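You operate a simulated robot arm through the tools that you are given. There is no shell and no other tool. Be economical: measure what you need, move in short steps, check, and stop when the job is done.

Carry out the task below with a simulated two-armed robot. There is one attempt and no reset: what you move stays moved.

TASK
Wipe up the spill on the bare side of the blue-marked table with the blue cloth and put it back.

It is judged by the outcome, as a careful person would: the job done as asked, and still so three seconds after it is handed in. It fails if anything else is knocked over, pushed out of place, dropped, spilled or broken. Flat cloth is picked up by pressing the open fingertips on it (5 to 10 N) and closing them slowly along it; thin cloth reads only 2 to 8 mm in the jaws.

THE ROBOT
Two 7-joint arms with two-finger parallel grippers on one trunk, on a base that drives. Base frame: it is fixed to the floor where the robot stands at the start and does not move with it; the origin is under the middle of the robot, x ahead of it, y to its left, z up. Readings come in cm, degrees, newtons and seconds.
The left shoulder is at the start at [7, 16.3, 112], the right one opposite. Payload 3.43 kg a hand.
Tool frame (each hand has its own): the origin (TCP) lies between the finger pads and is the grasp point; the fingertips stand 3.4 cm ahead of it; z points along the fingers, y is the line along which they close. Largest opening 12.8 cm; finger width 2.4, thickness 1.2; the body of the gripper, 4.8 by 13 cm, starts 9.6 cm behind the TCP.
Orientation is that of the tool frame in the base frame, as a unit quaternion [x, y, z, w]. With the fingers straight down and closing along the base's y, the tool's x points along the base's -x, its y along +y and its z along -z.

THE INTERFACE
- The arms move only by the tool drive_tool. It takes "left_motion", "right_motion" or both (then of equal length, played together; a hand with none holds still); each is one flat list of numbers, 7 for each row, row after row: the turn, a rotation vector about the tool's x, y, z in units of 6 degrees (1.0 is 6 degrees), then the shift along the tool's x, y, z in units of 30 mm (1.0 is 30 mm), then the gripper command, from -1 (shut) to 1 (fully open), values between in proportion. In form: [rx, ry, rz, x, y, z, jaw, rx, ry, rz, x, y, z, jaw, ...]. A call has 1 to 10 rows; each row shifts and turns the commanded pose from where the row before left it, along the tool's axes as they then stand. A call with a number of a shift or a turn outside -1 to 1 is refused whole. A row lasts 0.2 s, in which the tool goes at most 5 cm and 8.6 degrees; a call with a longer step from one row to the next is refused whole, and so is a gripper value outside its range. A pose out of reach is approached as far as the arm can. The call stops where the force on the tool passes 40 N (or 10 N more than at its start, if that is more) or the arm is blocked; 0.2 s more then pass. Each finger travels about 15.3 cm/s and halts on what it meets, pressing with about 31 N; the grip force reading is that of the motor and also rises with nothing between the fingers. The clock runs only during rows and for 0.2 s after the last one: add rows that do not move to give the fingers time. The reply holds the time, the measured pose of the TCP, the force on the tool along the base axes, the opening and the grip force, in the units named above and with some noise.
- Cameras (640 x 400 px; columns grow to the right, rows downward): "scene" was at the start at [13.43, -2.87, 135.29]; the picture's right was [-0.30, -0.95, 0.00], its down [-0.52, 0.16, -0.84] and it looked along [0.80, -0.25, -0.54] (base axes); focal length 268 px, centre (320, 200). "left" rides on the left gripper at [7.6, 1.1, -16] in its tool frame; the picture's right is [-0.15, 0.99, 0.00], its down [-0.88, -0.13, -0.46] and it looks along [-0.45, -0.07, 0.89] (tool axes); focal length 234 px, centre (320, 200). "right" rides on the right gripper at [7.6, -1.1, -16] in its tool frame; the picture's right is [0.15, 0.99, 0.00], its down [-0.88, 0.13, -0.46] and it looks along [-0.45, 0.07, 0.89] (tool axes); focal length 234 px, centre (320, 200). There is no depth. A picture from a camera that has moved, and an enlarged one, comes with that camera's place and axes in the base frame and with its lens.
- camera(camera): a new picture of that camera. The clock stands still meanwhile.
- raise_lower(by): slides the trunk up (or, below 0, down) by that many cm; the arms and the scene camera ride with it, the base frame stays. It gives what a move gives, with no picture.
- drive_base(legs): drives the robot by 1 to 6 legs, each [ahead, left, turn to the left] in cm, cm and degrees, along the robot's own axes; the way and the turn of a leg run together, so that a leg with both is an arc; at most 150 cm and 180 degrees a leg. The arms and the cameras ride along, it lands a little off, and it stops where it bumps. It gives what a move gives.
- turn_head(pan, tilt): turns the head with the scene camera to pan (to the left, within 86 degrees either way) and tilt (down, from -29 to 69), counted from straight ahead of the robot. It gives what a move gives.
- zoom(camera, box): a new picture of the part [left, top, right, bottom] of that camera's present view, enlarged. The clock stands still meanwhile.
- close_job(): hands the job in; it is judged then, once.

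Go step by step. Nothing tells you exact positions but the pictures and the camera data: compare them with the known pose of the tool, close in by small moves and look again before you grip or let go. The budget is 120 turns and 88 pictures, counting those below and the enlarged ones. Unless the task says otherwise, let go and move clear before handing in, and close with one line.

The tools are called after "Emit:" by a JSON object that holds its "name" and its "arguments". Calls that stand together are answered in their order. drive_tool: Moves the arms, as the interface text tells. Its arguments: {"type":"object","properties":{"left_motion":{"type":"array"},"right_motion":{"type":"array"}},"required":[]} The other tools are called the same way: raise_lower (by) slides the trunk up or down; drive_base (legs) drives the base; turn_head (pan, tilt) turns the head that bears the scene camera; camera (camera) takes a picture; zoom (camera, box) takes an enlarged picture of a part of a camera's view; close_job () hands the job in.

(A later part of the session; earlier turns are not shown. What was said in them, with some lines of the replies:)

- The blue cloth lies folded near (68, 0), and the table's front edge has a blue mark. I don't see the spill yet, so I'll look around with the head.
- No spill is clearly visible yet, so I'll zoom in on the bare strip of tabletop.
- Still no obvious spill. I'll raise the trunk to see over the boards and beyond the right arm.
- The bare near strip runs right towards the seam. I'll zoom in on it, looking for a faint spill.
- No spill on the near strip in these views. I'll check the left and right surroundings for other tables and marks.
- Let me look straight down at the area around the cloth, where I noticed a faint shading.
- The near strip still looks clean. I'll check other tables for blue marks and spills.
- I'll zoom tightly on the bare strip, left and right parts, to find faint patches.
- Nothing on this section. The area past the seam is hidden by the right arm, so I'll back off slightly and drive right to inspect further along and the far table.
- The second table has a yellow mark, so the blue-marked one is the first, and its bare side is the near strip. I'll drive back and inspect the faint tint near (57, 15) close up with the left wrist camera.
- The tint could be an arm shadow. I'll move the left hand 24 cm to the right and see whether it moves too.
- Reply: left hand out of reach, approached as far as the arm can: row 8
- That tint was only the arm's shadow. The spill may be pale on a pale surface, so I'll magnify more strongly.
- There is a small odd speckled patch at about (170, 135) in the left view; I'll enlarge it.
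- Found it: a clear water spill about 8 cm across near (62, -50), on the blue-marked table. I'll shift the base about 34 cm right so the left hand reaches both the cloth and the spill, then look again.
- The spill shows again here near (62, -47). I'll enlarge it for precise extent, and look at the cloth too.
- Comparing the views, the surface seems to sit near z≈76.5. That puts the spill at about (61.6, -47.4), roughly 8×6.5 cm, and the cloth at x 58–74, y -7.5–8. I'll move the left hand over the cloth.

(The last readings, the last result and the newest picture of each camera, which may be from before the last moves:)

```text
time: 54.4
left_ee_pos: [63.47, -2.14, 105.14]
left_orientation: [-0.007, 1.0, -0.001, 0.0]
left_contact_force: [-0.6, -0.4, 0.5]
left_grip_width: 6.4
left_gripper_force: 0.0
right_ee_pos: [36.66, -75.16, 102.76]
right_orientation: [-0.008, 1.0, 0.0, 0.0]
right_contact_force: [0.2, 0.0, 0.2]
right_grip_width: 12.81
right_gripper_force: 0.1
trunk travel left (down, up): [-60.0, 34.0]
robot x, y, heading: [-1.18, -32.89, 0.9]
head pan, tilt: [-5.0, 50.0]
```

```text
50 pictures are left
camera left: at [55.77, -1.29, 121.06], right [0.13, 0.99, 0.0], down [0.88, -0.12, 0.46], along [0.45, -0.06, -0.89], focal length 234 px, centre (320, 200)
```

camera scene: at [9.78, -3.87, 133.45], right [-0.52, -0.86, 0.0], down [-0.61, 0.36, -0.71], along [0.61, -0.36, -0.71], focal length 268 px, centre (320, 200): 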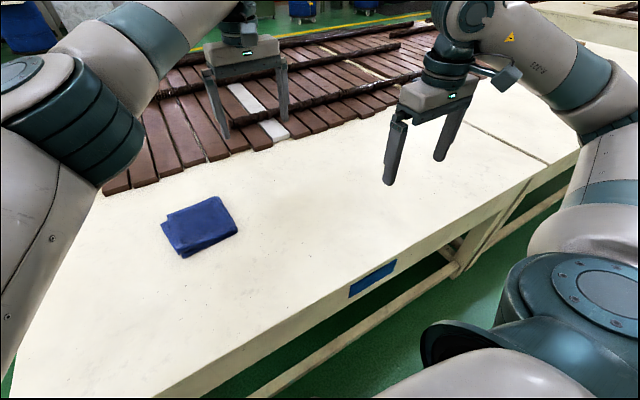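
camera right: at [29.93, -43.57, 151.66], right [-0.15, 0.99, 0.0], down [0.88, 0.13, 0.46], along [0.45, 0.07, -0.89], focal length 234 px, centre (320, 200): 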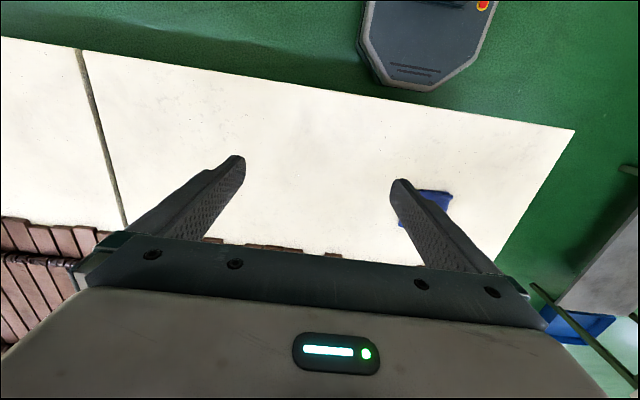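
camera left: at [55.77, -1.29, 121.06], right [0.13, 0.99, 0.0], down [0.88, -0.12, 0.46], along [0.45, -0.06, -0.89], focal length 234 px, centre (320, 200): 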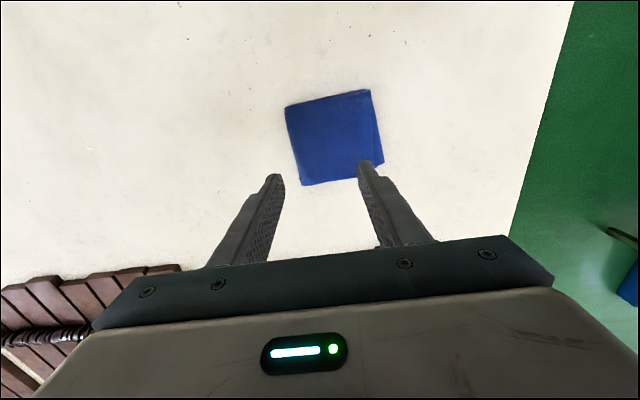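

The cloth centre is at about (65.1, 0.2). I'll centre over it and descend to about z 88.

Emit:
{"name": "drive_tool", "arguments": {"left_motion": [0, 0, 0, -0.5, 0.8, 0, 0, 0, 0, 0, 0, 0, 0.95, 0, 0, 0, 0, 0, 0, 0.95, 0, 0, 0, 0, 0, 0, 0.95, 0, 0, 0, 0, 0, 0, 0.95, 0, 0, 0, 0, 0, 0, 0.95, 0, 0, 0, 0, 0, 0, 0.95, 0, 0, 0, 0, 0, 0, 0, 0]}}

Emit:
{"name": "camera", "arguments": {"camera": "left"}}

Emit:
{"name": "turn_head", "arguments": {"pan": 30, "tilt": 40}}

Emit:
{"name": "camera", "arguments": {"camera": "scene"}}

```text
time: 56.2
left_ee_pos: [64.73, 0.2, 88.04]
left_orientation: [-0.008, 1.0, 0.0, 0.002]
left_contact_force: [0.4, 0.2, 0.4]
left_grip_width: 6.41
left_gripper_force: 0.1
right_ee_pos: [36.67, -75.18, 102.72]
right_orientation: [-0.007, 1.0, -0.001, 0.0]
right_contact_force: [0.7, 0.1, 0.3]
right_grip_width: 12.8
right_gripper_force: 0.1
trunk travel left (down, up): [-60.0, 34.0]
robot x, y, heading: [-1.63, -33.13, 1.0]
head pan, tilt: [-5.0, 50.0]
```

```text
49 pictures are left
camera left: at [57.14, 1.14, 103.88], right [0.13, 0.99, 0.0], down [0.88, -0.12, 0.46], along [0.45, -0.06, -0.89], focal length 234 px, centre (320, 200)
```

left: 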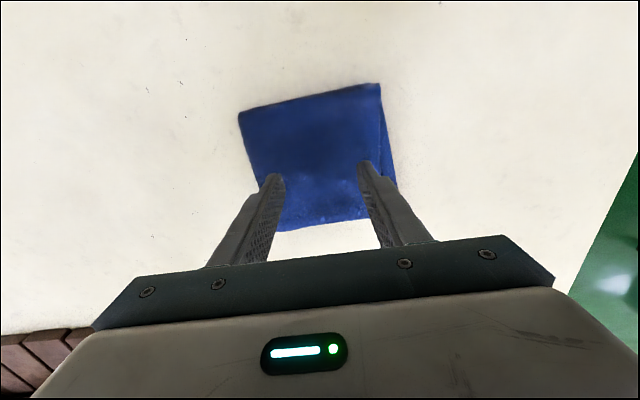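

```text
time: 57.2
left_ee_pos: [64.82, 0.25, 88.07]
left_orientation: [-0.008, 1.0, 0.001, 0.0]
left_contact_force: [-0.8, 1.0, 0.1]
left_grip_width: 6.41
left_gripper_force: 0.1
right_ee_pos: [36.54, -74.97, 102.78]
right_orientation: [-0.007, 1.0, 0.0, 0.0]
right_contact_force: [-0.7, 0.2, 0.0]
right_grip_width: 12.79
right_gripper_force: 0.0
trunk travel left (down, up): [-60.0, 34.0]
robot x, y, heading: [-1.6, -32.98, 0.6]
head pan, tilt: [30.0, 40.0]
```

```text
48 pictures are left
camera scene: at [10.6, -28.91, 134.17], right [0.51, -0.86, 0.0], down [-0.55, -0.33, -0.77], along [0.66, 0.39, -0.64], focal length 268 px, centre (320, 200)
```

scene: 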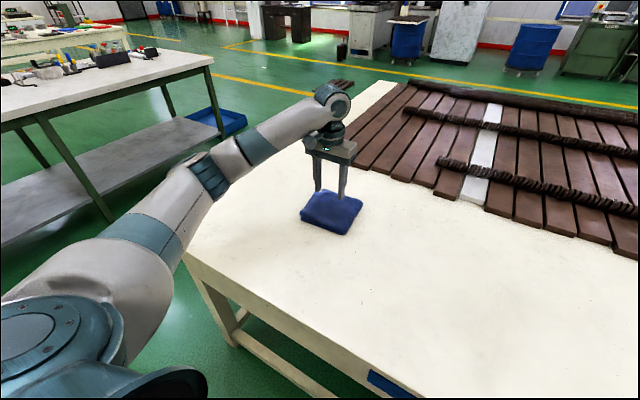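

Centred over the cloth. I'll zoom in on it, then descend in small steps to touch it.

Emit:
{"name": "zoom", "arguments": {"camera": "scene", "box": [270, 130, 400, 250]}}

Emit:
{"name": "drive_tool", "arguments": {"left_motion": [0, 0, 0, 0, 0, 0.5, 0, 0, 0, 0, 0, 0, 0.5, 0, 0, 0, 0, 0, 0, 0.4, 0, 0, 0, 0, 0, 0, 0.3, 0, 0, 0, 0, 0, 0, 0.2, 0, 0, 0, 0, 0, 0, 0.1, 0, 0, 0, 0, 0, 0, 0, 0]}}

```text
3.33 times, centred on (335, 190) of scene
camera zoom: at [10.6, -28.91, 134.17], right [0.51, -0.86, 0.0], down [-0.55, -0.33, -0.77], along [0.66, 0.39, -0.64], focal length 892 px, centre (270, 233)
```

zoom: 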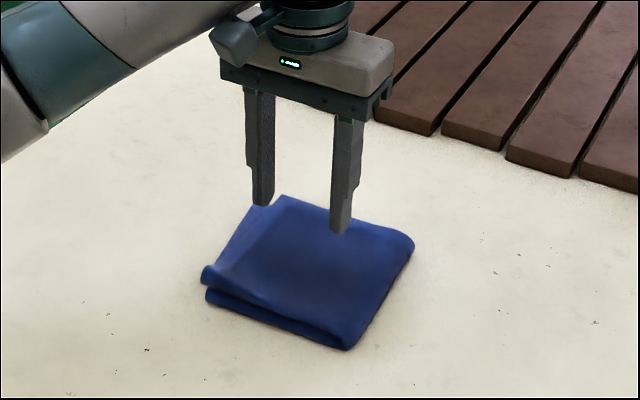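

```text
time: 58.8
left_ee_pos: [64.73, 0.16, 82.0]
left_orientation: [-0.008, 1.0, 0.0, 0.0]
left_contact_force: [-0.6, -0.5, -0.3]
left_grip_width: 6.4
left_gripper_force: 0.1
right_ee_pos: [36.61, -74.99, 102.76]
right_orientation: [-0.007, 1.0, 0.0, 0.0]
right_contact_force: [0.5, 0.6, -0.7]
right_grip_width: 12.8
right_gripper_force: 0.0
trunk travel left (down, up): [-60.0, 34.0]
robot x, y, heading: [-1.23, -33.13, 1.0]
head pan, tilt: [30.0, 40.0]
```

No contact yet (tips at about 78.6). I'll keep descending gently.

Emit:
{"name": "drive_tool", "arguments": {"left_motion": [0, 0, 0, 0, 0, 0.15, 0, 0, 0, 0, 0, 0, 0.15, 0, 0, 0, 0, 0, 0, 0.1, 0, 0, 0, 0, 0, 0, 0.1, 0, 0, 0, 0, 0, 0, 0, 0]}}

Emit:
{"name": "drive_tool", "arguments": {"left_motion": [0, 0, 0, 0, 0, 0.1, 0, 0, 0, 0, 0, 0, 0.1, 0, 0, 0, 0, 0, 0, 0, 0]}}

Emit:
{"name": "zoom", "arguments": {"camera": "scene", "box": [270, 130, 400, 250]}}

```text
time: 60.0
left_ee_pos: [64.85, 0.18, 80.9]
left_orientation: [-0.008, 1.0, 0.0, 0.003]
left_contact_force: [4.3, 3.1, 25.9]
left_grip_width: 6.29
left_gripper_force: 0.1
right_ee_pos: [36.39, -75.11, 102.91]
right_orientation: [-0.007, 1.0, 0.001, 0.001]
right_contact_force: [0.1, -0.1, 0.4]
right_grip_width: 12.82
right_gripper_force: 0.1
trunk travel left (down, up): [-60.0, 34.0]
robot x, y, heading: [-1.57, -33.25, 1.0]
head pan, tilt: [30.0, 40.0]
```

```text
time: 60.5
left_ee_pos: [64.9, 0.23, 80.94]
left_orientation: [-0.008, 1.0, -0.001, 0.006]
left_contact_force: [-6.1, -2.1, 23.7]
left_grip_width: 6.29
left_gripper_force: 0.0
right_ee_pos: [36.37, -75.07, 102.79]
right_orientation: [-0.008, 1.0, 0.0, 0.001]
right_contact_force: [0.4, 0.7, 0.0]
right_grip_width: 12.83
right_gripper_force: 0.1
trunk travel left (down, up): [-60.0, 34.0]
robot x, y, heading: [-1.79, -33.14, 0.7]
head pan, tilt: [30.0, 40.0]
stopped in row 2 (left hand): the force on the tool passed its limit (the readings are from after the stop); the commanded pose is now the measured one
```

```text
3.33 times, centred on (335, 190) of scene
camera zoom: at [10.38, -28.98, 134.18], right [0.51, -0.86, 0.0], down [-0.55, -0.33, -0.77], along [0.66, 0.39, -0.64], focal length 892 px, centre (270, 233)
```

zoom: 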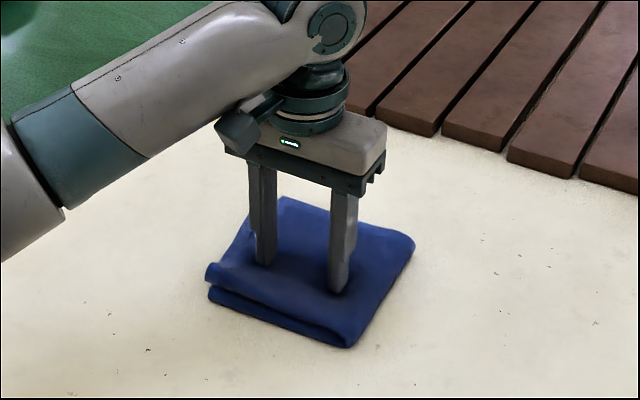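

In contact (tips at about 77.5, 24 N). I'll ease off to about 8 N.

Emit:
{"name": "drive_tool", "arguments": {"left_motion": [0, 0, 0, 0, 0, -0.03, 0, 0, 0, 0, 0, 0, 0, 0]}}

```text
time: 61.0
left_ee_pos: [64.93, 0.23, 80.92]
left_orientation: [-0.009, 1.0, 0.001, 0.005]
left_contact_force: [1.1, 0.7, 25.7]
left_grip_width: 6.27
left_gripper_force: 0.0
right_ee_pos: [36.38, -75.18, 102.91]
right_orientation: [-0.007, 1.0, 0.0, 0.0]
right_contact_force: [0.3, 1.1, -0.7]
right_grip_width: 12.77
right_gripper_force: 0.2
trunk travel left (down, up): [-60.0, 34.0]
robot x, y, heading: [-1.72, -32.87, 1.0]
head pan, tilt: [30.0, 40.0]
```

Emit:
{"name": "drive_tool", "arguments": {"left_motion": [0, 0, 0, 0, 0, -0.08, 0, 0, 0, 0, 0, 0, 0, 0]}}

```text
time: 61.6
left_ee_pos: [64.9, 0.08, 81.01]
left_orientation: [-0.008, 1.0, 0.0, 0.005]
left_contact_force: [3.4, -0.2, 18.2]
left_grip_width: 6.26
left_gripper_force: 0.0
right_ee_pos: [36.44, -75.08, 102.8]
right_orientation: [-0.008, 1.0, -0.001, 0.002]
right_contact_force: [-0.5, -0.6, 0.4]
right_grip_width: 12.82
right_gripper_force: 0.0
trunk travel left (down, up): [-60.0, 34.0]
robot x, y, heading: [-1.81, -33.09, 0.7]
head pan, tilt: [30.0, 40.0]
```

The force is falling slowly. I'll ease off a little more, then close slowly.

Emit:
{"name": "drive_tool", "arguments": {"left_motion": [0, 0, 0, 0, 0, -0.09, 0, 0, 0, 0, 0, 0, 0, -0.1, 0, 0, 0, 0, 0, 0, -0.2, 0, 0, 0, 0, 0, 0, -0.3, 0, 0, 0, 0, 0, 0, -0.4]}}

```text
time: 62.9
left_ee_pos: [64.9, 0.15, 81.17]
left_orientation: [-0.008, 1.0, 0.0, 0.004]
left_contact_force: [-0.4, 0.8, 7.6]
left_grip_width: 3.84
left_gripper_force: 0.1
right_ee_pos: [36.43, -75.1, 102.84]
right_orientation: [-0.006, 1.0, -0.001, 0.0]
right_contact_force: [1.0, -0.7, -0.4]
right_grip_width: 12.78
right_gripper_force: 0.1
trunk travel left (down, up): [-60.0, 34.0]
robot x, y, heading: [-1.28, -33.18, 0.8]
head pan, tilt: [30.0, 40.0]
```

Pressing at 7.6 N. I'll go on closing slowly.

Emit:
{"name": "drive_tool", "arguments": {"left_motion": [0, 0, 0, 0, 0, 0, -0.5, 0, 0, 0, 0, 0, 0, -0.6, 0, 0, 0, 0, 0, 0, -0.7, 0, 0, 0, 0, 0, 0, -0.8, 0, 0, 0, 0, 0, 0, -0.9, 0, 0, 0, 0, 0, 0, -1, 0, 0, 0, 0, 0, 0, -1, 0, 0, 0, 0, 0, 0, -1]}}

Emit:
{"name": "zoom", "arguments": {"camera": "scene", "box": [270, 130, 400, 250]}}

```text
time: 64.7
left_ee_pos: [64.94, 0.16, 81.19]
left_orientation: [-0.008, 1.0, 0.0, 0.003]
left_contact_force: [0.9, -0.5, 8.1]
left_grip_width: 1.5
left_gripper_force: 30.9
right_ee_pos: [36.43, -75.12, 102.73]
right_orientation: [-0.007, 1.0, 0.0, -0.001]
right_contact_force: [-0.4, -0.3, -0.8]
right_grip_width: 12.79
right_gripper_force: 0.0
trunk travel left (down, up): [-60.0, 34.0]
robot x, y, heading: [-1.84, -33.08, 0.7]
head pan, tilt: [30.0, 40.0]
```

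```text
3.33 times, centred on (335, 190) of scene
camera zoom: at [10.52, -28.95, 134.19], right [0.51, -0.86, 0.0], down [-0.55, -0.33, -0.77], along [0.66, 0.39, -0.64], focal length 892 px, centre (270, 233)
```

zoom: 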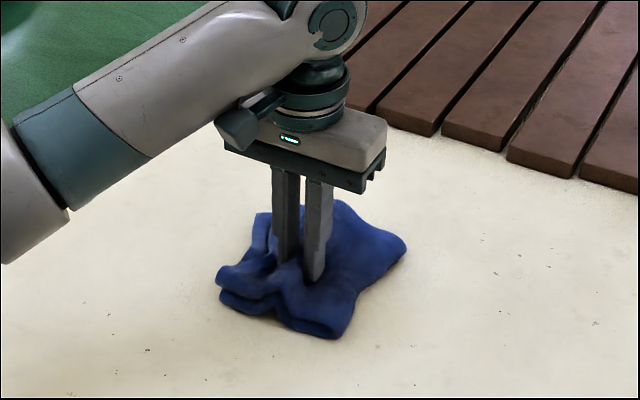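

The cloth is gripped (1.5 cm gathered, 31 N). I'll lift a few cm and check.

Emit:
{"name": "drive_tool", "arguments": {"left_motion": [0, 0, 0, 0, 0, -0.4, -1, 0, 0, 0, 0, 0, -0.6, -1, 0, 0, 0, 0, 0, -0.6, -1, 0, 0, 0, 0, 0, -0.6, -1, 0, 0, 0, 0, 0, 0, -1]}}

Emit:
{"name": "zoom", "arguments": {"camera": "scene", "box": [250, 110, 420, 250]}}

Emit:
{"name": "camera", "arguments": {"camera": "left"}}

```text
time: 65.8
left_ee_pos: [64.9, 0.37, 87.58]
left_orientation: [-0.007, 1.0, 0.0, 0.003]
left_contact_force: [-0.5, -0.5, -0.8]
left_grip_width: 1.46
left_gripper_force: 30.3
right_ee_pos: [36.69, -75.08, 102.79]
right_orientation: [-0.007, 1.0, 0.0, 0.0]
right_contact_force: [-0.5, -0.7, 0.1]
right_grip_width: 12.81
right_gripper_force: 0.0
trunk travel left (down, up): [-60.0, 34.0]
robot x, y, heading: [-1.91, -33.19, 1.0]
head pan, tilt: [30.0, 40.0]
```

```text
2.86 times, centred on (335, 180) of scene
camera zoom: at [10.64, -28.88, 134.17], right [0.51, -0.86, 0.0], down [-0.55, -0.33, -0.77], along [0.66, 0.39, -0.64], focal length 765 px, centre (277, 257)
```

zoom: 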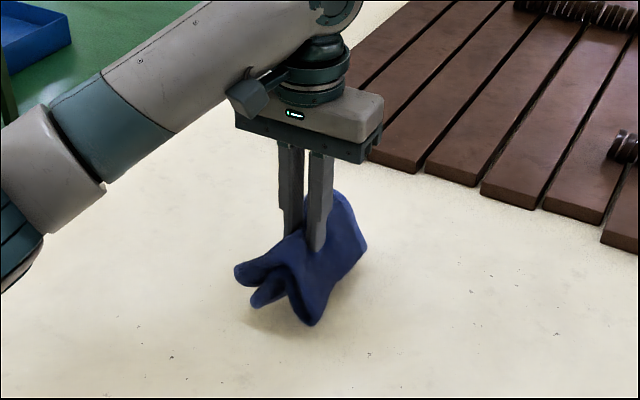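

```text
43 pictures are left
camera left: at [57.21, 1.21, 103.49], right [0.13, 0.99, 0.0], down [0.88, -0.12, 0.46], along [0.46, -0.06, -0.89], focal length 234 px, centre (320, 200)
```

left: 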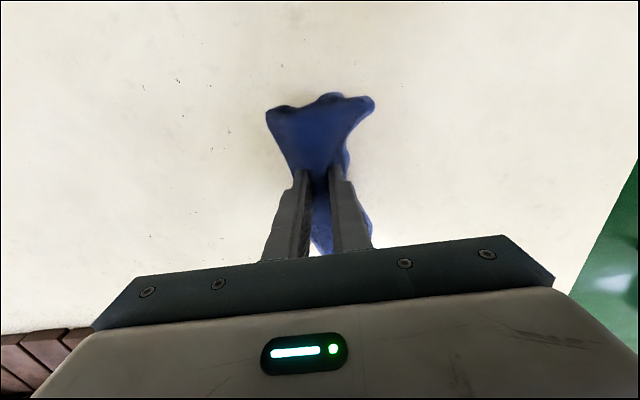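

Held firmly. Now I'll carry it to above the spill at (61.6, -47.4).

Emit:
{"name": "drive_tool", "arguments": {"left_motion": [0, 0, 0, 0, 0, -0.6, -1, 0, 0, 0, 0.1, -0.9, 0, -1, 0, 0, 0, 0.1, -0.9, 0, -1, 0, 0, 0, 0.1, -0.9, 0, -1, 0, 0, 0, 0.1, -0.9, 0, -1, 0, 0, 0, 0.1, -0.9, 0, -1, 0, 0, 0, 0.1, -0.9, 0, -1, 0, 0, 0, 0.1, -0.9, 0, -1, 0, 0, 0, 0.1, -0.9, 0, -1, 0, 0, 0, 0.1, -0.9, 0, -1]}}

Emit:
{"name": "drive_tool", "arguments": {"left_motion": [0, 0, 0, 0.1, -0.9, 0, -1, 0, 0, 0, 0.1, -0.9, 0, -1, 0, 0, 0, 0.1, -0.9, 0, -1, 0, 0, 0, 0.1, -0.9, 0, -1, 0, 0, 0, 0.1, -0.9, 0, -1, 0, 0, 0, 0.1, -0.9, 0, -1, 0, 0, 0, 0, -0.9, 0, -1, 0, 0, 0, 0, -0.9, 0, -1, 0, 0, 0, 0, 0, 0, -1]}}

Emit:
{"name": "camera", "arguments": {"camera": "left"}}

```text
time: 68.0
left_ee_pos: [62.59, -24.08, 89.5]
left_orientation: [-0.009, 1.0, 0.0, 0.003]
left_contact_force: [0.0, 0.2, -0.1]
left_grip_width: 1.46
left_gripper_force: 30.8
right_ee_pos: [36.6, -75.15, 102.7]
right_orientation: [-0.007, 1.0, 0.0, 0.0]
right_contact_force: [-0.2, 0.3, 0.0]
right_grip_width: 12.78
right_gripper_force: 0.2
trunk travel left (down, up): [-60.0, 34.0]
robot x, y, heading: [-1.62, -33.0, 1.0]
head pan, tilt: [30.0, 40.0]
```

```text
time: 70.0
left_ee_pos: [61.29, -45.53, 89.46]
left_orientation: [-0.008, 1.0, -0.001, 0.004]
left_contact_force: [0.2, 0.9, -0.5]
left_grip_width: 1.48
left_gripper_force: 31.0
right_ee_pos: [36.55, -74.97, 102.68]
right_orientation: [-0.007, 1.0, 0.0, -0.001]
right_contact_force: [0.4, 0.3, -0.5]
right_grip_width: 12.81
right_gripper_force: 0.2
trunk travel left (down, up): [-60.0, 34.0]
robot x, y, heading: [-1.69, -32.87, 0.8]
head pan, tilt: [30.0, 40.0]
```

```text
42 pictures are left
camera left: at [53.54, -44.68, 105.36], right [0.13, 0.99, 0.0], down [0.88, -0.11, 0.46], along [0.46, -0.06, -0.89], focal length 234 px, centre (320, 200)
```

left: 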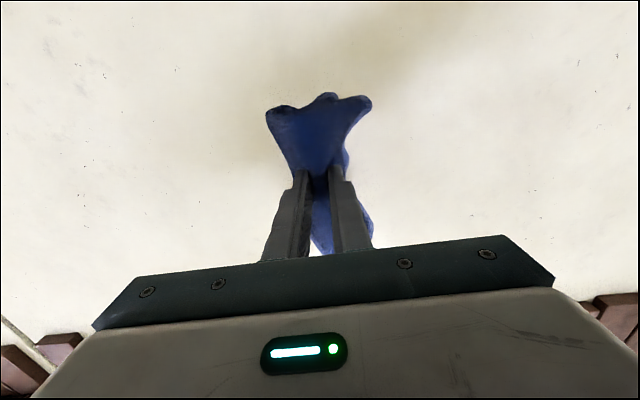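

Now I'll centre on the spill and lower until the cloth presses on it.

Emit:
{"name": "drive_tool", "arguments": {"left_motion": [0, 0, 0, -0.1, -0.6, 0.5, -1, 0, 0, 0, 0, 0, 0.8, -1, 0, 0, 0, 0, 0, 0.7, -1, 0, 0, 0, 0, 0, 0.4, -1, 0, 0, 0, 0, 0, 0.2, -1, 0, 0, 0, 0, 0, 0, -1]}}

```text
time: 71.5
left_ee_pos: [61.59, -47.39, 81.82]
left_orientation: [-0.008, 1.0, 0.0, 0.004]
left_contact_force: [2.5, -0.6, 12.9]
left_grip_width: 1.48
left_gripper_force: 30.6
right_ee_pos: [36.53, -75.03, 102.85]
right_orientation: [-0.008, 1.0, 0.0, 0.0]
right_contact_force: [0.2, -0.3, -1.1]
right_grip_width: 12.79
right_gripper_force: 0.0
trunk travel left (down, up): [-60.0, 34.0]
robot x, y, heading: [-1.57, -32.97, 0.6]
head pan, tilt: [30.0, 40.0]
```

Pressing at about 13 N. I'll wipe along y in strokes.

Emit:
{"name": "drive_tool", "arguments": {"left_motion": [0, 0, 0, 0, 0.6, 0, -1, 0, 0, 0, 0, 0.6, 0, -1, 0, 0, 0, 0, 0.6, 0, -1, 0, 0, 0, 0, -0.6, 0, -1, 0, 0, 0, 0, -0.6, 0, -1, 0, 0, 0, 0, -0.6, 0, -1, 0, 0, 0, 0, -0.6, 0, -1, 0, 0, 0, 0, -0.6, 0, -1, 0, 0, 0, 0, -0.6, 0, -1, 0, 0, 0, 0, 0.6, 0, -1]}}

Emit:
{"name": "drive_tool", "arguments": {"left_motion": [0, 0, 0, 0.5, 0.6, 0, -1, 0, 0, 0, 0.5, 0.6, 0, -1, 0, 0, 0, 0, 0.6, 0, -1, 0, 0, 0, 0, 0.6, 0, -1, 0, 0, 0, -0.5, -0.3, 0, -1, 0, 0, 0, -0.5, -0.3, 0, -1, 0, 0, 0, -0.5, -0.6, 0, -1, 0, 0, 0, -0.5, -0.6, 0, -1, 0, 0, 0, 0, -0.6, 0, -1, 0, 0, 0, 0, -0.6, 0, -1]}}

Emit:
{"name": "drive_tool", "arguments": {"left_motion": [0, 0, 0, 0, 0.6, 0, -1, 0, 0, 0, 0, 0.6, 0, -1, 0, 0, 0, 0, 0.6, 0, -1, 0, 0, 0, 0, 0.6, 0, -1, 0, 0, 0, 0.5, -0.4, 0, -1, 0, 0, 0, 0.5, -0.4, 0, -1, 0, 0, 0, 0, -0.2, 0, -1, 0, 0, 0, 0, 0, 0, -1]}}

```text
time: 73.7
left_ee_pos: [61.54, -51.05, 81.79]
left_orientation: [-0.008, 1.0, 0.0, 0.004]
left_contact_force: [-0.3, -2.2, 5.5]
left_grip_width: 1.43
left_gripper_force: 30.8
right_ee_pos: [36.52, -75.01, 102.84]
right_orientation: [-0.007, 1.0, -0.001, 0.0]
right_contact_force: [0.4, 1.0, -0.3]
right_grip_width: 12.79
right_gripper_force: 0.1
trunk travel left (down, up): [-60.0, 34.0]
robot x, y, heading: [-1.34, -32.82, 0.7]
head pan, tilt: [30.0, 40.0]
```

```text
time: 75.8
left_ee_pos: [64.46, -52.91, 81.71]
left_orientation: [-0.009, 1.0, 0.0, 0.005]
left_contact_force: [0.0, 2.9, 7.1]
left_grip_width: 1.48
left_gripper_force: 31.4
right_ee_pos: [36.49, -75.16, 102.86]
right_orientation: [-0.007, 1.0, 0.0, 0.0]
right_contact_force: [-0.2, -0.9, 1.2]
right_grip_width: 12.79
right_gripper_force: 0.0
trunk travel left (down, up): [-60.0, 34.0]
robot x, y, heading: [-1.65, -33.3, 0.6]
head pan, tilt: [30.0, 40.0]
```

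```text
time: 77.7
left_ee_pos: [61.51, -48.54, 81.64]
left_orientation: [-0.009, 1.0, 0.0, 0.004]
left_contact_force: [-0.6, 2.9, 7.6]
left_grip_width: 1.47
left_gripper_force: 30.9
right_ee_pos: [36.49, -75.05, 102.86]
right_orientation: [-0.008, 1.0, 0.0, 0.0]
right_contact_force: [-0.4, 0.8, -0.7]
right_grip_width: 12.78
right_gripper_force: 0.1
trunk travel left (down, up): [-60.0, 34.0]
robot x, y, heading: [-1.34, -32.99, 0.8]
head pan, tilt: [30.0, 40.0]
```

Strokes done. I'll lift up and inspect the spot from a viewpoint like the earlier one that showed it.

Emit:
{"name": "drive_tool", "arguments": {"left_motion": [0, 0, 0, 0, 0, -0.9, -1, 0, 0, 0, 0, 0, -0.9, -1, 0, 0, 0, 0, 0, -0.9, -1, 0, 0, 0, 0, 0, -0.9, -1, 0, 0, 0, 0, 0, -0.9, -1, 0, 0, 0, 0, 0, -0.9, -1, 0, 0, 0, -0.4, -0.8, -0.9, -1, 0, 0, 0, -0.4, -0.8, -0.9, -1, 0, 0, 0, 0, 0, -0.6, -1, 0, 0, 0, 0, 0, 0, -1]}}

Emit:
{"name": "camera", "arguments": {"camera": "left"}}

Emit:
{"name": "zoom", "arguments": {"camera": "left", "box": [240, 40, 480, 190]}}

```text
time: 79.8
left_ee_pos: [63.92, -53.47, 105.2]
left_orientation: [-0.008, 1.0, 0.001, 0.004]
left_contact_force: [-0.5, -0.1, -1.1]
left_grip_width: 1.46
left_gripper_force: 31.5
right_ee_pos: [36.57, -75.06, 102.81]
right_orientation: [-0.007, 1.0, 0.0, 0.0]
right_contact_force: [-0.2, -0.2, -0.2]
right_grip_width: 12.78
right_gripper_force: 0.0
trunk travel left (down, up): [-60.0, 34.0]
robot x, y, heading: [-1.47, -32.77, 0.8]
head pan, tilt: [30.0, 40.0]
```

```text
41 pictures are left
camera left: at [56.23, -52.59, 120.95], right [0.13, 0.99, 0.0], down [0.88, -0.12, 0.46], along [0.46, -0.06, -0.89], focal length 234 px, centre (320, 200)
```

left: 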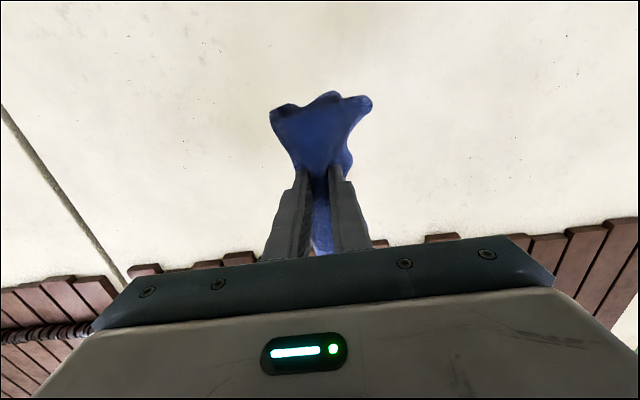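

```text
2.67 times, centred on (360, 115) of left
camera zoom: at [56.23, -52.59, 120.95], right [0.13, 0.99, 0.0], down [0.88, -0.12, 0.46], along [0.46, -0.06, -0.89], focal length 624 px, centre (213, 427)
```

zoom: 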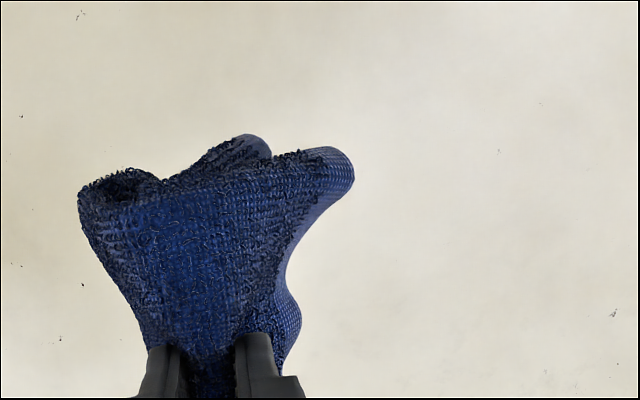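

The cloth hides the spot from here, so I'll move left toward the first viewpoint and look.

Emit:
{"name": "drive_tool", "arguments": {"left_motion": [0, 0, 0, 0, 1, 0, -1, 0, 0, 0, 0, 1, 0, -1, 0, 0, 0, 0, 1, 0, -1, 0, 0, 0, 0, 1, 0, -1, 0, 0, 0, 0, 1, 0, -1, 0, 0, 0, 0, 1, 0, -1, 0, 0, 0, 0, 1, 0, -1, 0, 0, 0, 0, 1, 0, -1, 0, 0, 0, 0, 1, 0, -1, 0, 0, 0, 0, 1, 0, -1]}}

Emit:
{"name": "zoom", "arguments": {"camera": "left", "box": [110, 80, 270, 180]}}

Emit:
{"name": "zoom", "arguments": {"camera": "left", "box": [0, 0, 320, 200]}}

```text
time: 82.0
left_ee_pos: [63.44, -23.27, 105.04]
left_orientation: [-0.008, 1.0, -0.001, 0.003]
left_contact_force: [-0.5, 1.6, -0.5]
left_grip_width: 1.45
left_gripper_force: 31.0
right_ee_pos: [36.53, -74.91, 102.76]
right_orientation: [-0.007, 1.0, -0.001, 0.0]
right_contact_force: [-0.5, -0.2, 1.1]
right_grip_width: 12.79
right_gripper_force: 0.1
trunk travel left (down, up): [-60.0, 34.0]
robot x, y, heading: [-1.72, -33.13, 0.8]
head pan, tilt: [30.0, 40.0]
```

```text
4.00 times, centred on (190, 130) of left
camera zoom: at [55.71, -22.39, 120.93], right [0.13, 0.99, 0.0], down [0.88, -0.12, 0.46], along [0.46, -0.06, -0.89], focal length 937 px, centre (840, 480)
```

zoom: 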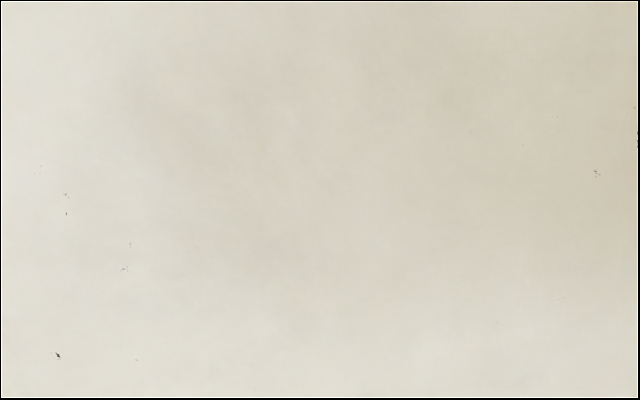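

```text
2.00 times, centred on (160, 100) of left
camera zoom: at [55.71, -22.39, 120.93], right [0.13, 0.99, 0.0], down [0.88, -0.12, 0.46], along [0.46, -0.06, -0.89], focal length 468 px, centre (640, 400)
```

zoom: 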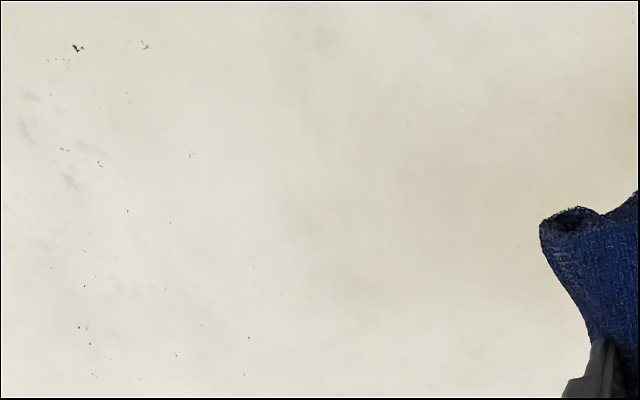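

No trace of the spill remains there. I'll carry the cloth back to its place at (64.9, 0.3).

Emit:
{"name": "drive_tool", "arguments": {"left_motion": [0, 0, 0, -0.1, 0.9, 0, -1, 0, 0, 0, -0.1, 0.9, 0, -1, 0, 0, 0, -0.1, 0.9, 0, -1, 0, 0, 0, -0.1, 0.9, 0, -1, 0, 0, 0, -0.1, 0.9, 0, -1, 0, 0, 0, -0.1, 0.9, 0, -1, 0, 0, 0, 0, 0.9, 0, -1, 0, 0, 0, 0, 0.9, 0, -1, 0, 0, 0, 0, 0.65, 0, -1, 0, 0, 0, 0, 0, 0, -1]}}

Emit:
{"name": "drive_tool", "arguments": {"left_motion": [0, 0, 0, 0, 0, 0.9, -1, 0, 0, 0, 0, 0, 0.9, -1, 0, 0, 0, 0, 0, 0.9, -1, 0, 0, 0, 0, 0, 0.9, -1, 0, 0, 0, 0, 0, 0.9, -1, 0, 0, 0, 0, 0, 0.9, -1, 0, 0, 0, 0, 0, 0.9, -1, 0, 0, 0, 0, 0, 0.9, -1, 0, 0, 0, 0, 0, 0.4, -1, 0, 0, 0, 0, 0, 0, -1]}}

Emit:
{"name": "zoom", "arguments": {"camera": "scene", "box": [250, 110, 420, 250]}}

```text
time: 84.2
left_ee_pos: [64.86, 0.11, 105.04]
left_orientation: [-0.008, 1.0, 0.0, 0.004]
left_contact_force: [0.2, 0.5, -1.2]
left_grip_width: 1.45
left_gripper_force: 31.0
right_ee_pos: [36.65, -75.14, 102.74]
right_orientation: [-0.007, 1.0, 0.001, 0.0]
right_contact_force: [1.5, -0.3, -1.3]
right_grip_width: 12.8
right_gripper_force: 0.0
trunk travel left (down, up): [-60.0, 34.0]
robot x, y, heading: [-1.22, -32.85, 0.8]
head pan, tilt: [30.0, 40.0]
```

```text
time: 86.5
left_ee_pos: [64.95, 0.13, 82.39]
left_orientation: [-0.009, 1.0, -0.002, 0.003]
left_contact_force: [-0.2, -0.7, 5.1]
left_grip_width: 1.44
left_gripper_force: 30.8
right_ee_pos: [36.57, -75.12, 102.82]
right_orientation: [-0.007, 1.0, 0.0, -0.001]
right_contact_force: [-0.4, -0.4, -0.2]
right_grip_width: 12.81
right_gripper_force: 0.1
trunk travel left (down, up): [-60.0, 34.0]
robot x, y, heading: [-1.78, -33.13, 0.8]
head pan, tilt: [30.0, 40.0]
```

```text
2.86 times, centred on (335, 180) of scene
camera zoom: at [10.56, -28.93, 134.19], right [0.51, -0.86, 0.0], down [-0.55, -0.33, -0.77], along [0.66, 0.39, -0.64], focal length 765 px, centre (277, 257)
```

zoom: 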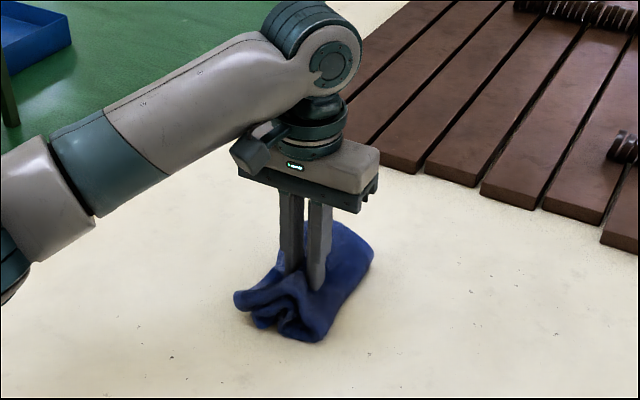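

On the table at its old place. I'll press lightly and open slowly to spread it back out.

Emit:
{"name": "drive_tool", "arguments": {"left_motion": [0, 0, 0, 0, 0, 0.2, -1, 0, 0, 0, 0, 0, 0.1, -1, 0, 0, 0, 0, 0, 0, -0.7, 0, 0, 0, 0, 0, 0, -0.6, 0, 0, 0, 0, 0, 0, -0.5, 0, 0, 0, 0, 0, 0, -0.4, 0, 0, 0, 0, 0, 0, -0.3, 0, 0, 0, 0, 0, 0, -0.2, 0, 0, 0, 0, 0, 0, -0.1, 0, 0, 0, 0, 0, 0, 0.0]}}

Emit:
{"name": "zoom", "arguments": {"camera": "scene", "box": [250, 110, 420, 250]}}

```text
time: 88.7
left_ee_pos: [64.81, 0.16, 81.3]
left_orientation: [-0.009, 1.0, 0.0, 0.004]
left_contact_force: [-1.2, -0.6, 5.5]
left_grip_width: 6.3
left_gripper_force: 0.1
right_ee_pos: [36.62, -75.1, 102.93]
right_orientation: [-0.007, 1.0, 0.0, 0.0]
right_contact_force: [0.0, 0.2, -0.1]
right_grip_width: 12.82
right_gripper_force: 0.0
trunk travel left (down, up): [-60.0, 34.0]
robot x, y, heading: [-1.74, -32.89, 0.5]
head pan, tilt: [30.0, 40.0]
```

```text
2.86 times, centred on (335, 180) of scene
camera zoom: at [10.54, -28.93, 134.18], right [0.51, -0.86, 0.0], down [-0.55, -0.33, -0.77], along [0.66, 0.39, -0.64], focal length 765 px, centre (277, 257)
```

zoom: 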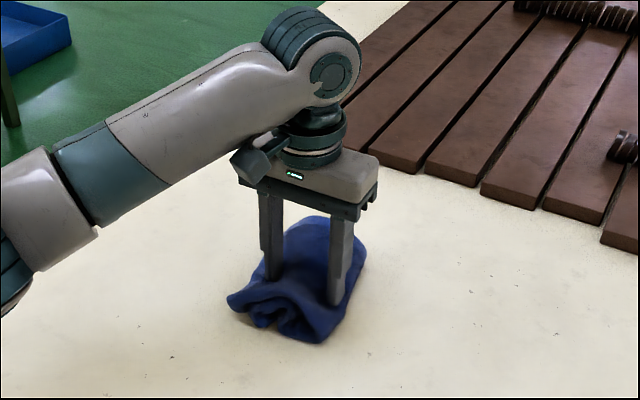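

Released. I'll lift straight up and look.

Emit:
{"name": "drive_tool", "arguments": {"left_motion": [0, 0, 0, 0, 0, -0.3, 0, 0, 0, 0, 0, 0, -0.6, 0, 0, 0, 0, 0, 0, -0.9, 0, 0, 0, 0, 0, 0, -0.9, 0, 0, 0, 0, 0, 0, -0.9, 0, 0, 0, 0, 0, 0, -0.9, 0, 0, 0, 0, 0, 0, -0.9, 0, 0, 0, 0, 0, 0, -0.9, 0, 0, 0, 0, 0, 0, -0.9, 0, 0, 0, 0, 0, 0, -0.8, 0]}}

Emit:
{"name": "zoom", "arguments": {"camera": "scene", "box": [250, 110, 420, 250]}}

Emit:
{"name": "camera", "arguments": {"camera": "left"}}

```text
time: 90.8
left_ee_pos: [64.73, 0.2, 105.35]
left_orientation: [-0.009, 1.0, 0.0, 0.004]
left_contact_force: [-0.6, 0.1, -0.1]
left_grip_width: 6.4
left_gripper_force: 0.0
right_ee_pos: [36.54, -75.14, 102.89]
right_orientation: [-0.006, 1.0, -0.001, 0.0]
right_contact_force: [-0.2, -0.6, 0.6]
right_grip_width: 12.79
right_gripper_force: 0.0
trunk travel left (down, up): [-60.0, 34.0]
robot x, y, heading: [-1.47, -33.19, 0.6]
head pan, tilt: [30.0, 40.0]
```

```text
2.86 times, centred on (335, 180) of scene
camera zoom: at [10.55, -28.94, 134.18], right [0.51, -0.86, 0.0], down [-0.55, -0.33, -0.77], along [0.66, 0.39, -0.64], focal length 765 px, centre (277, 257)
```

zoom: 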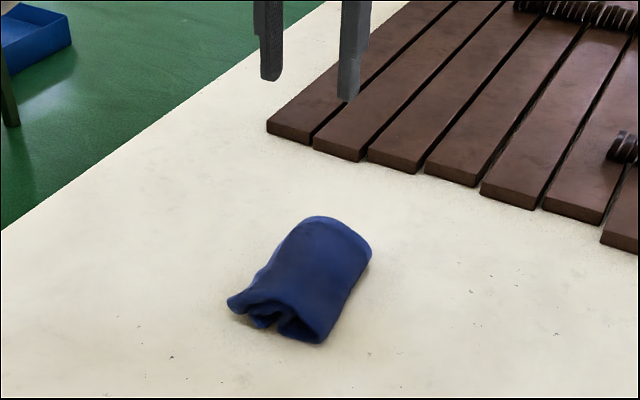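

```text
34 pictures are left
camera left: at [56.98, 1.07, 121.28], right [0.13, 0.99, 0.0], down [0.88, -0.12, 0.46], along [0.46, -0.06, -0.89], focal length 234 px, centre (320, 200)
```

left: 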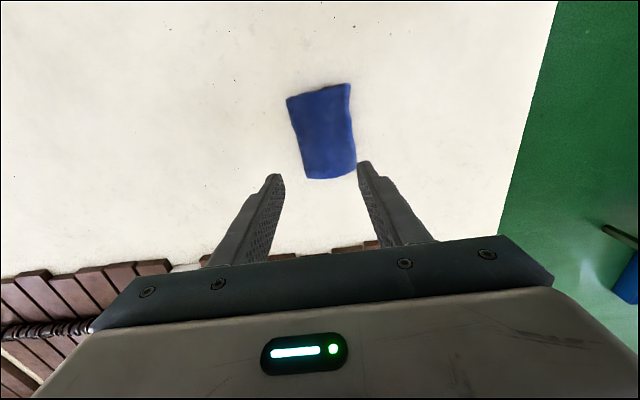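

The cloth is back in place, lying flat and a bit narrower. Next I'll verify the spill spot from the viewpoint that showed the glint.

Emit:
{"name": "drive_tool", "arguments": {"left_motion": [0, 0, 0, 0, -1, 0, 0.3, 0, 0, 0, 0, -1, 0, 0.6, 0, 0, 0, 0, -1, 0, 1, 0, 0, 0, 0, -1, 0, 1, 0, 0, 0, 0, -1, 0, 1, 0, 0, 0, 0, -1, 0, 1, 0, 0, 0, 0, -1, 0, 1, 0, 0, 0, 0, -1, 0, 1, 0, 0, 0, 0, -1, 0, 1, 0, 0, 0, 0, -1, 0, 1]}}

Emit:
{"name": "zoom", "arguments": {"camera": "left", "box": [110, 60, 270, 160]}}

Emit:
{"name": "drive_tool", "arguments": {"left_motion": [0, 0, 0, 0, -1, 0, 1, 0, 0, 0, 0, -1, 0, 1, 0, 0, 0, 0, -1, 0, 1, 0, 0, 0, 0, -1, 0, 1, 0, 0, 0, 0, -1, 0, 1, 0, 0, 0, 0, -1, 0, 1, 0, 0, 0, 0, -1, 0, 1, 0, 0, 0, 0, -0.8, 0, 1, 0, 0, 0, 0, 0, 0, 1]}}

Emit:
{"name": "zoom", "arguments": {"camera": "left", "box": [290, 50, 450, 150]}}

Emit:
{"name": "zoom", "arguments": {"camera": "left", "box": [160, 0, 480, 200]}}

```text
time: 93.0
left_ee_pos: [65.4, -29.88, 105.34]
left_orientation: [-0.008, 1.0, 0.0, 0.003]
left_contact_force: [-0.4, 0.4, 0.8]
left_grip_width: 12.82
left_gripper_force: 0.1
right_ee_pos: [36.6, -75.14, 102.69]
right_orientation: [-0.006, 1.0, 0.001, 0.001]
right_contact_force: [-0.7, -0.4, 0.4]
right_grip_width: 12.79
right_gripper_force: 0.1
trunk travel left (down, up): [-60.0, 34.0]
robot x, y, heading: [-1.85, -32.97, 0.8]
head pan, tilt: [30.0, 40.0]
```

```text
4.00 times, centred on (190, 110) of left
camera zoom: at [57.57, -29.01, 121.19], right [0.13, 0.99, 0.0], down [0.88, -0.12, 0.46], along [0.46, -0.06, -0.89], focal length 937 px, centre (840, 560)
```

zoom: 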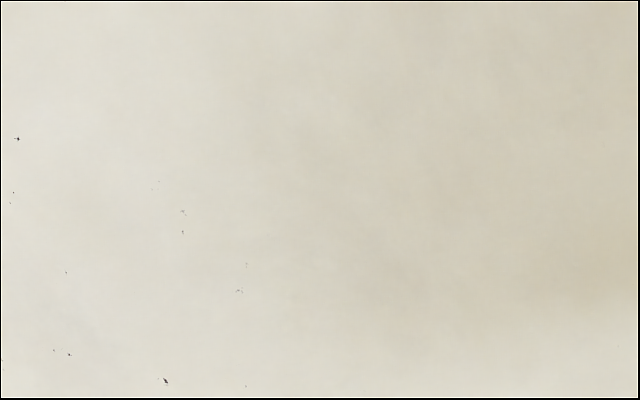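

```text
time: 95.0
left_ee_pos: [65.58, -50.93, 105.31]
left_orientation: [-0.008, 1.0, 0.0, 0.003]
left_contact_force: [-0.7, -1.0, -0.5]
left_grip_width: 12.78
left_gripper_force: 0.0
left hand out of reach, approached as far as the arm can: row 8
right_ee_pos: [36.65, -75.17, 102.68]
right_orientation: [-0.006, 1.0, 0.001, 0.001]
right_contact_force: [0.4, -0.3, 0.8]
right_grip_width: 12.79
right_gripper_force: 0.1
trunk travel left (down, up): [-60.0, 34.0]
robot x, y, heading: [-1.29, -33.04, 0.7]
head pan, tilt: [30.0, 40.0]
```

```text
4.00 times, centred on (370, 100) of left
camera zoom: at [57.86, -49.97, 121.19], right [0.13, 0.99, 0.0], down [0.88, -0.12, 0.46], along [0.46, -0.06, -0.89], focal length 937 px, centre (120, 600)
```

zoom: 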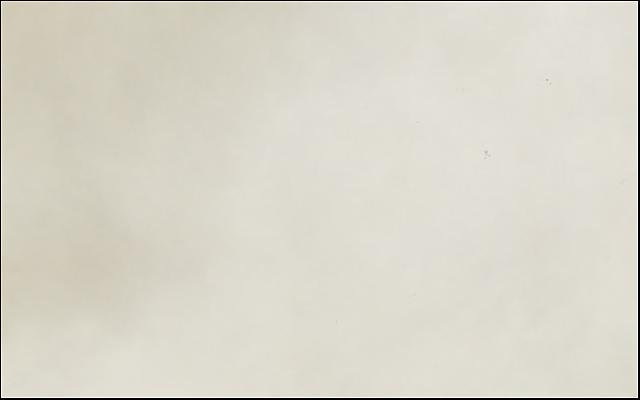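

```text
2.00 times, centred on (320, 100) of left
camera zoom: at [57.86, -49.97, 121.19], right [0.13, 0.99, 0.0], down [0.88, -0.12, 0.46], along [0.46, -0.06, -0.89], focal length 468 px, centre (320, 400)
```

zoom: 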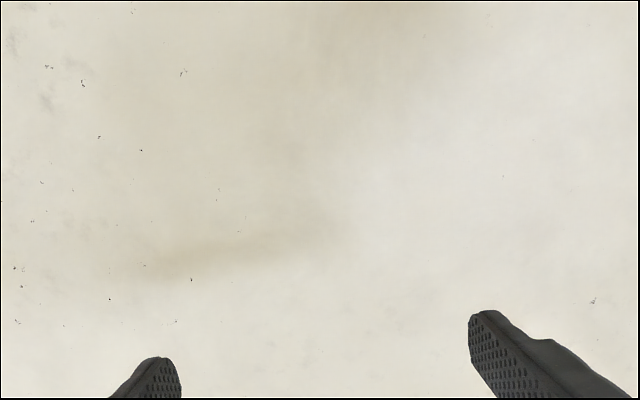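

The spill is gone from every angle that used to show it, the cloth is back in its place and both hands are clear. I'll hand it in.

Emit:
{"name": "close_job", "arguments": {}}

```text
The job is handed in.
```

I wiped up the clear spill on the bare side of the blue-marked table and put the blue cloth back in its original spot. No trace of the spill showed from the angles that had revealed it. The cloth is slightly rumpled and narrower than before, and nothing else was touched.
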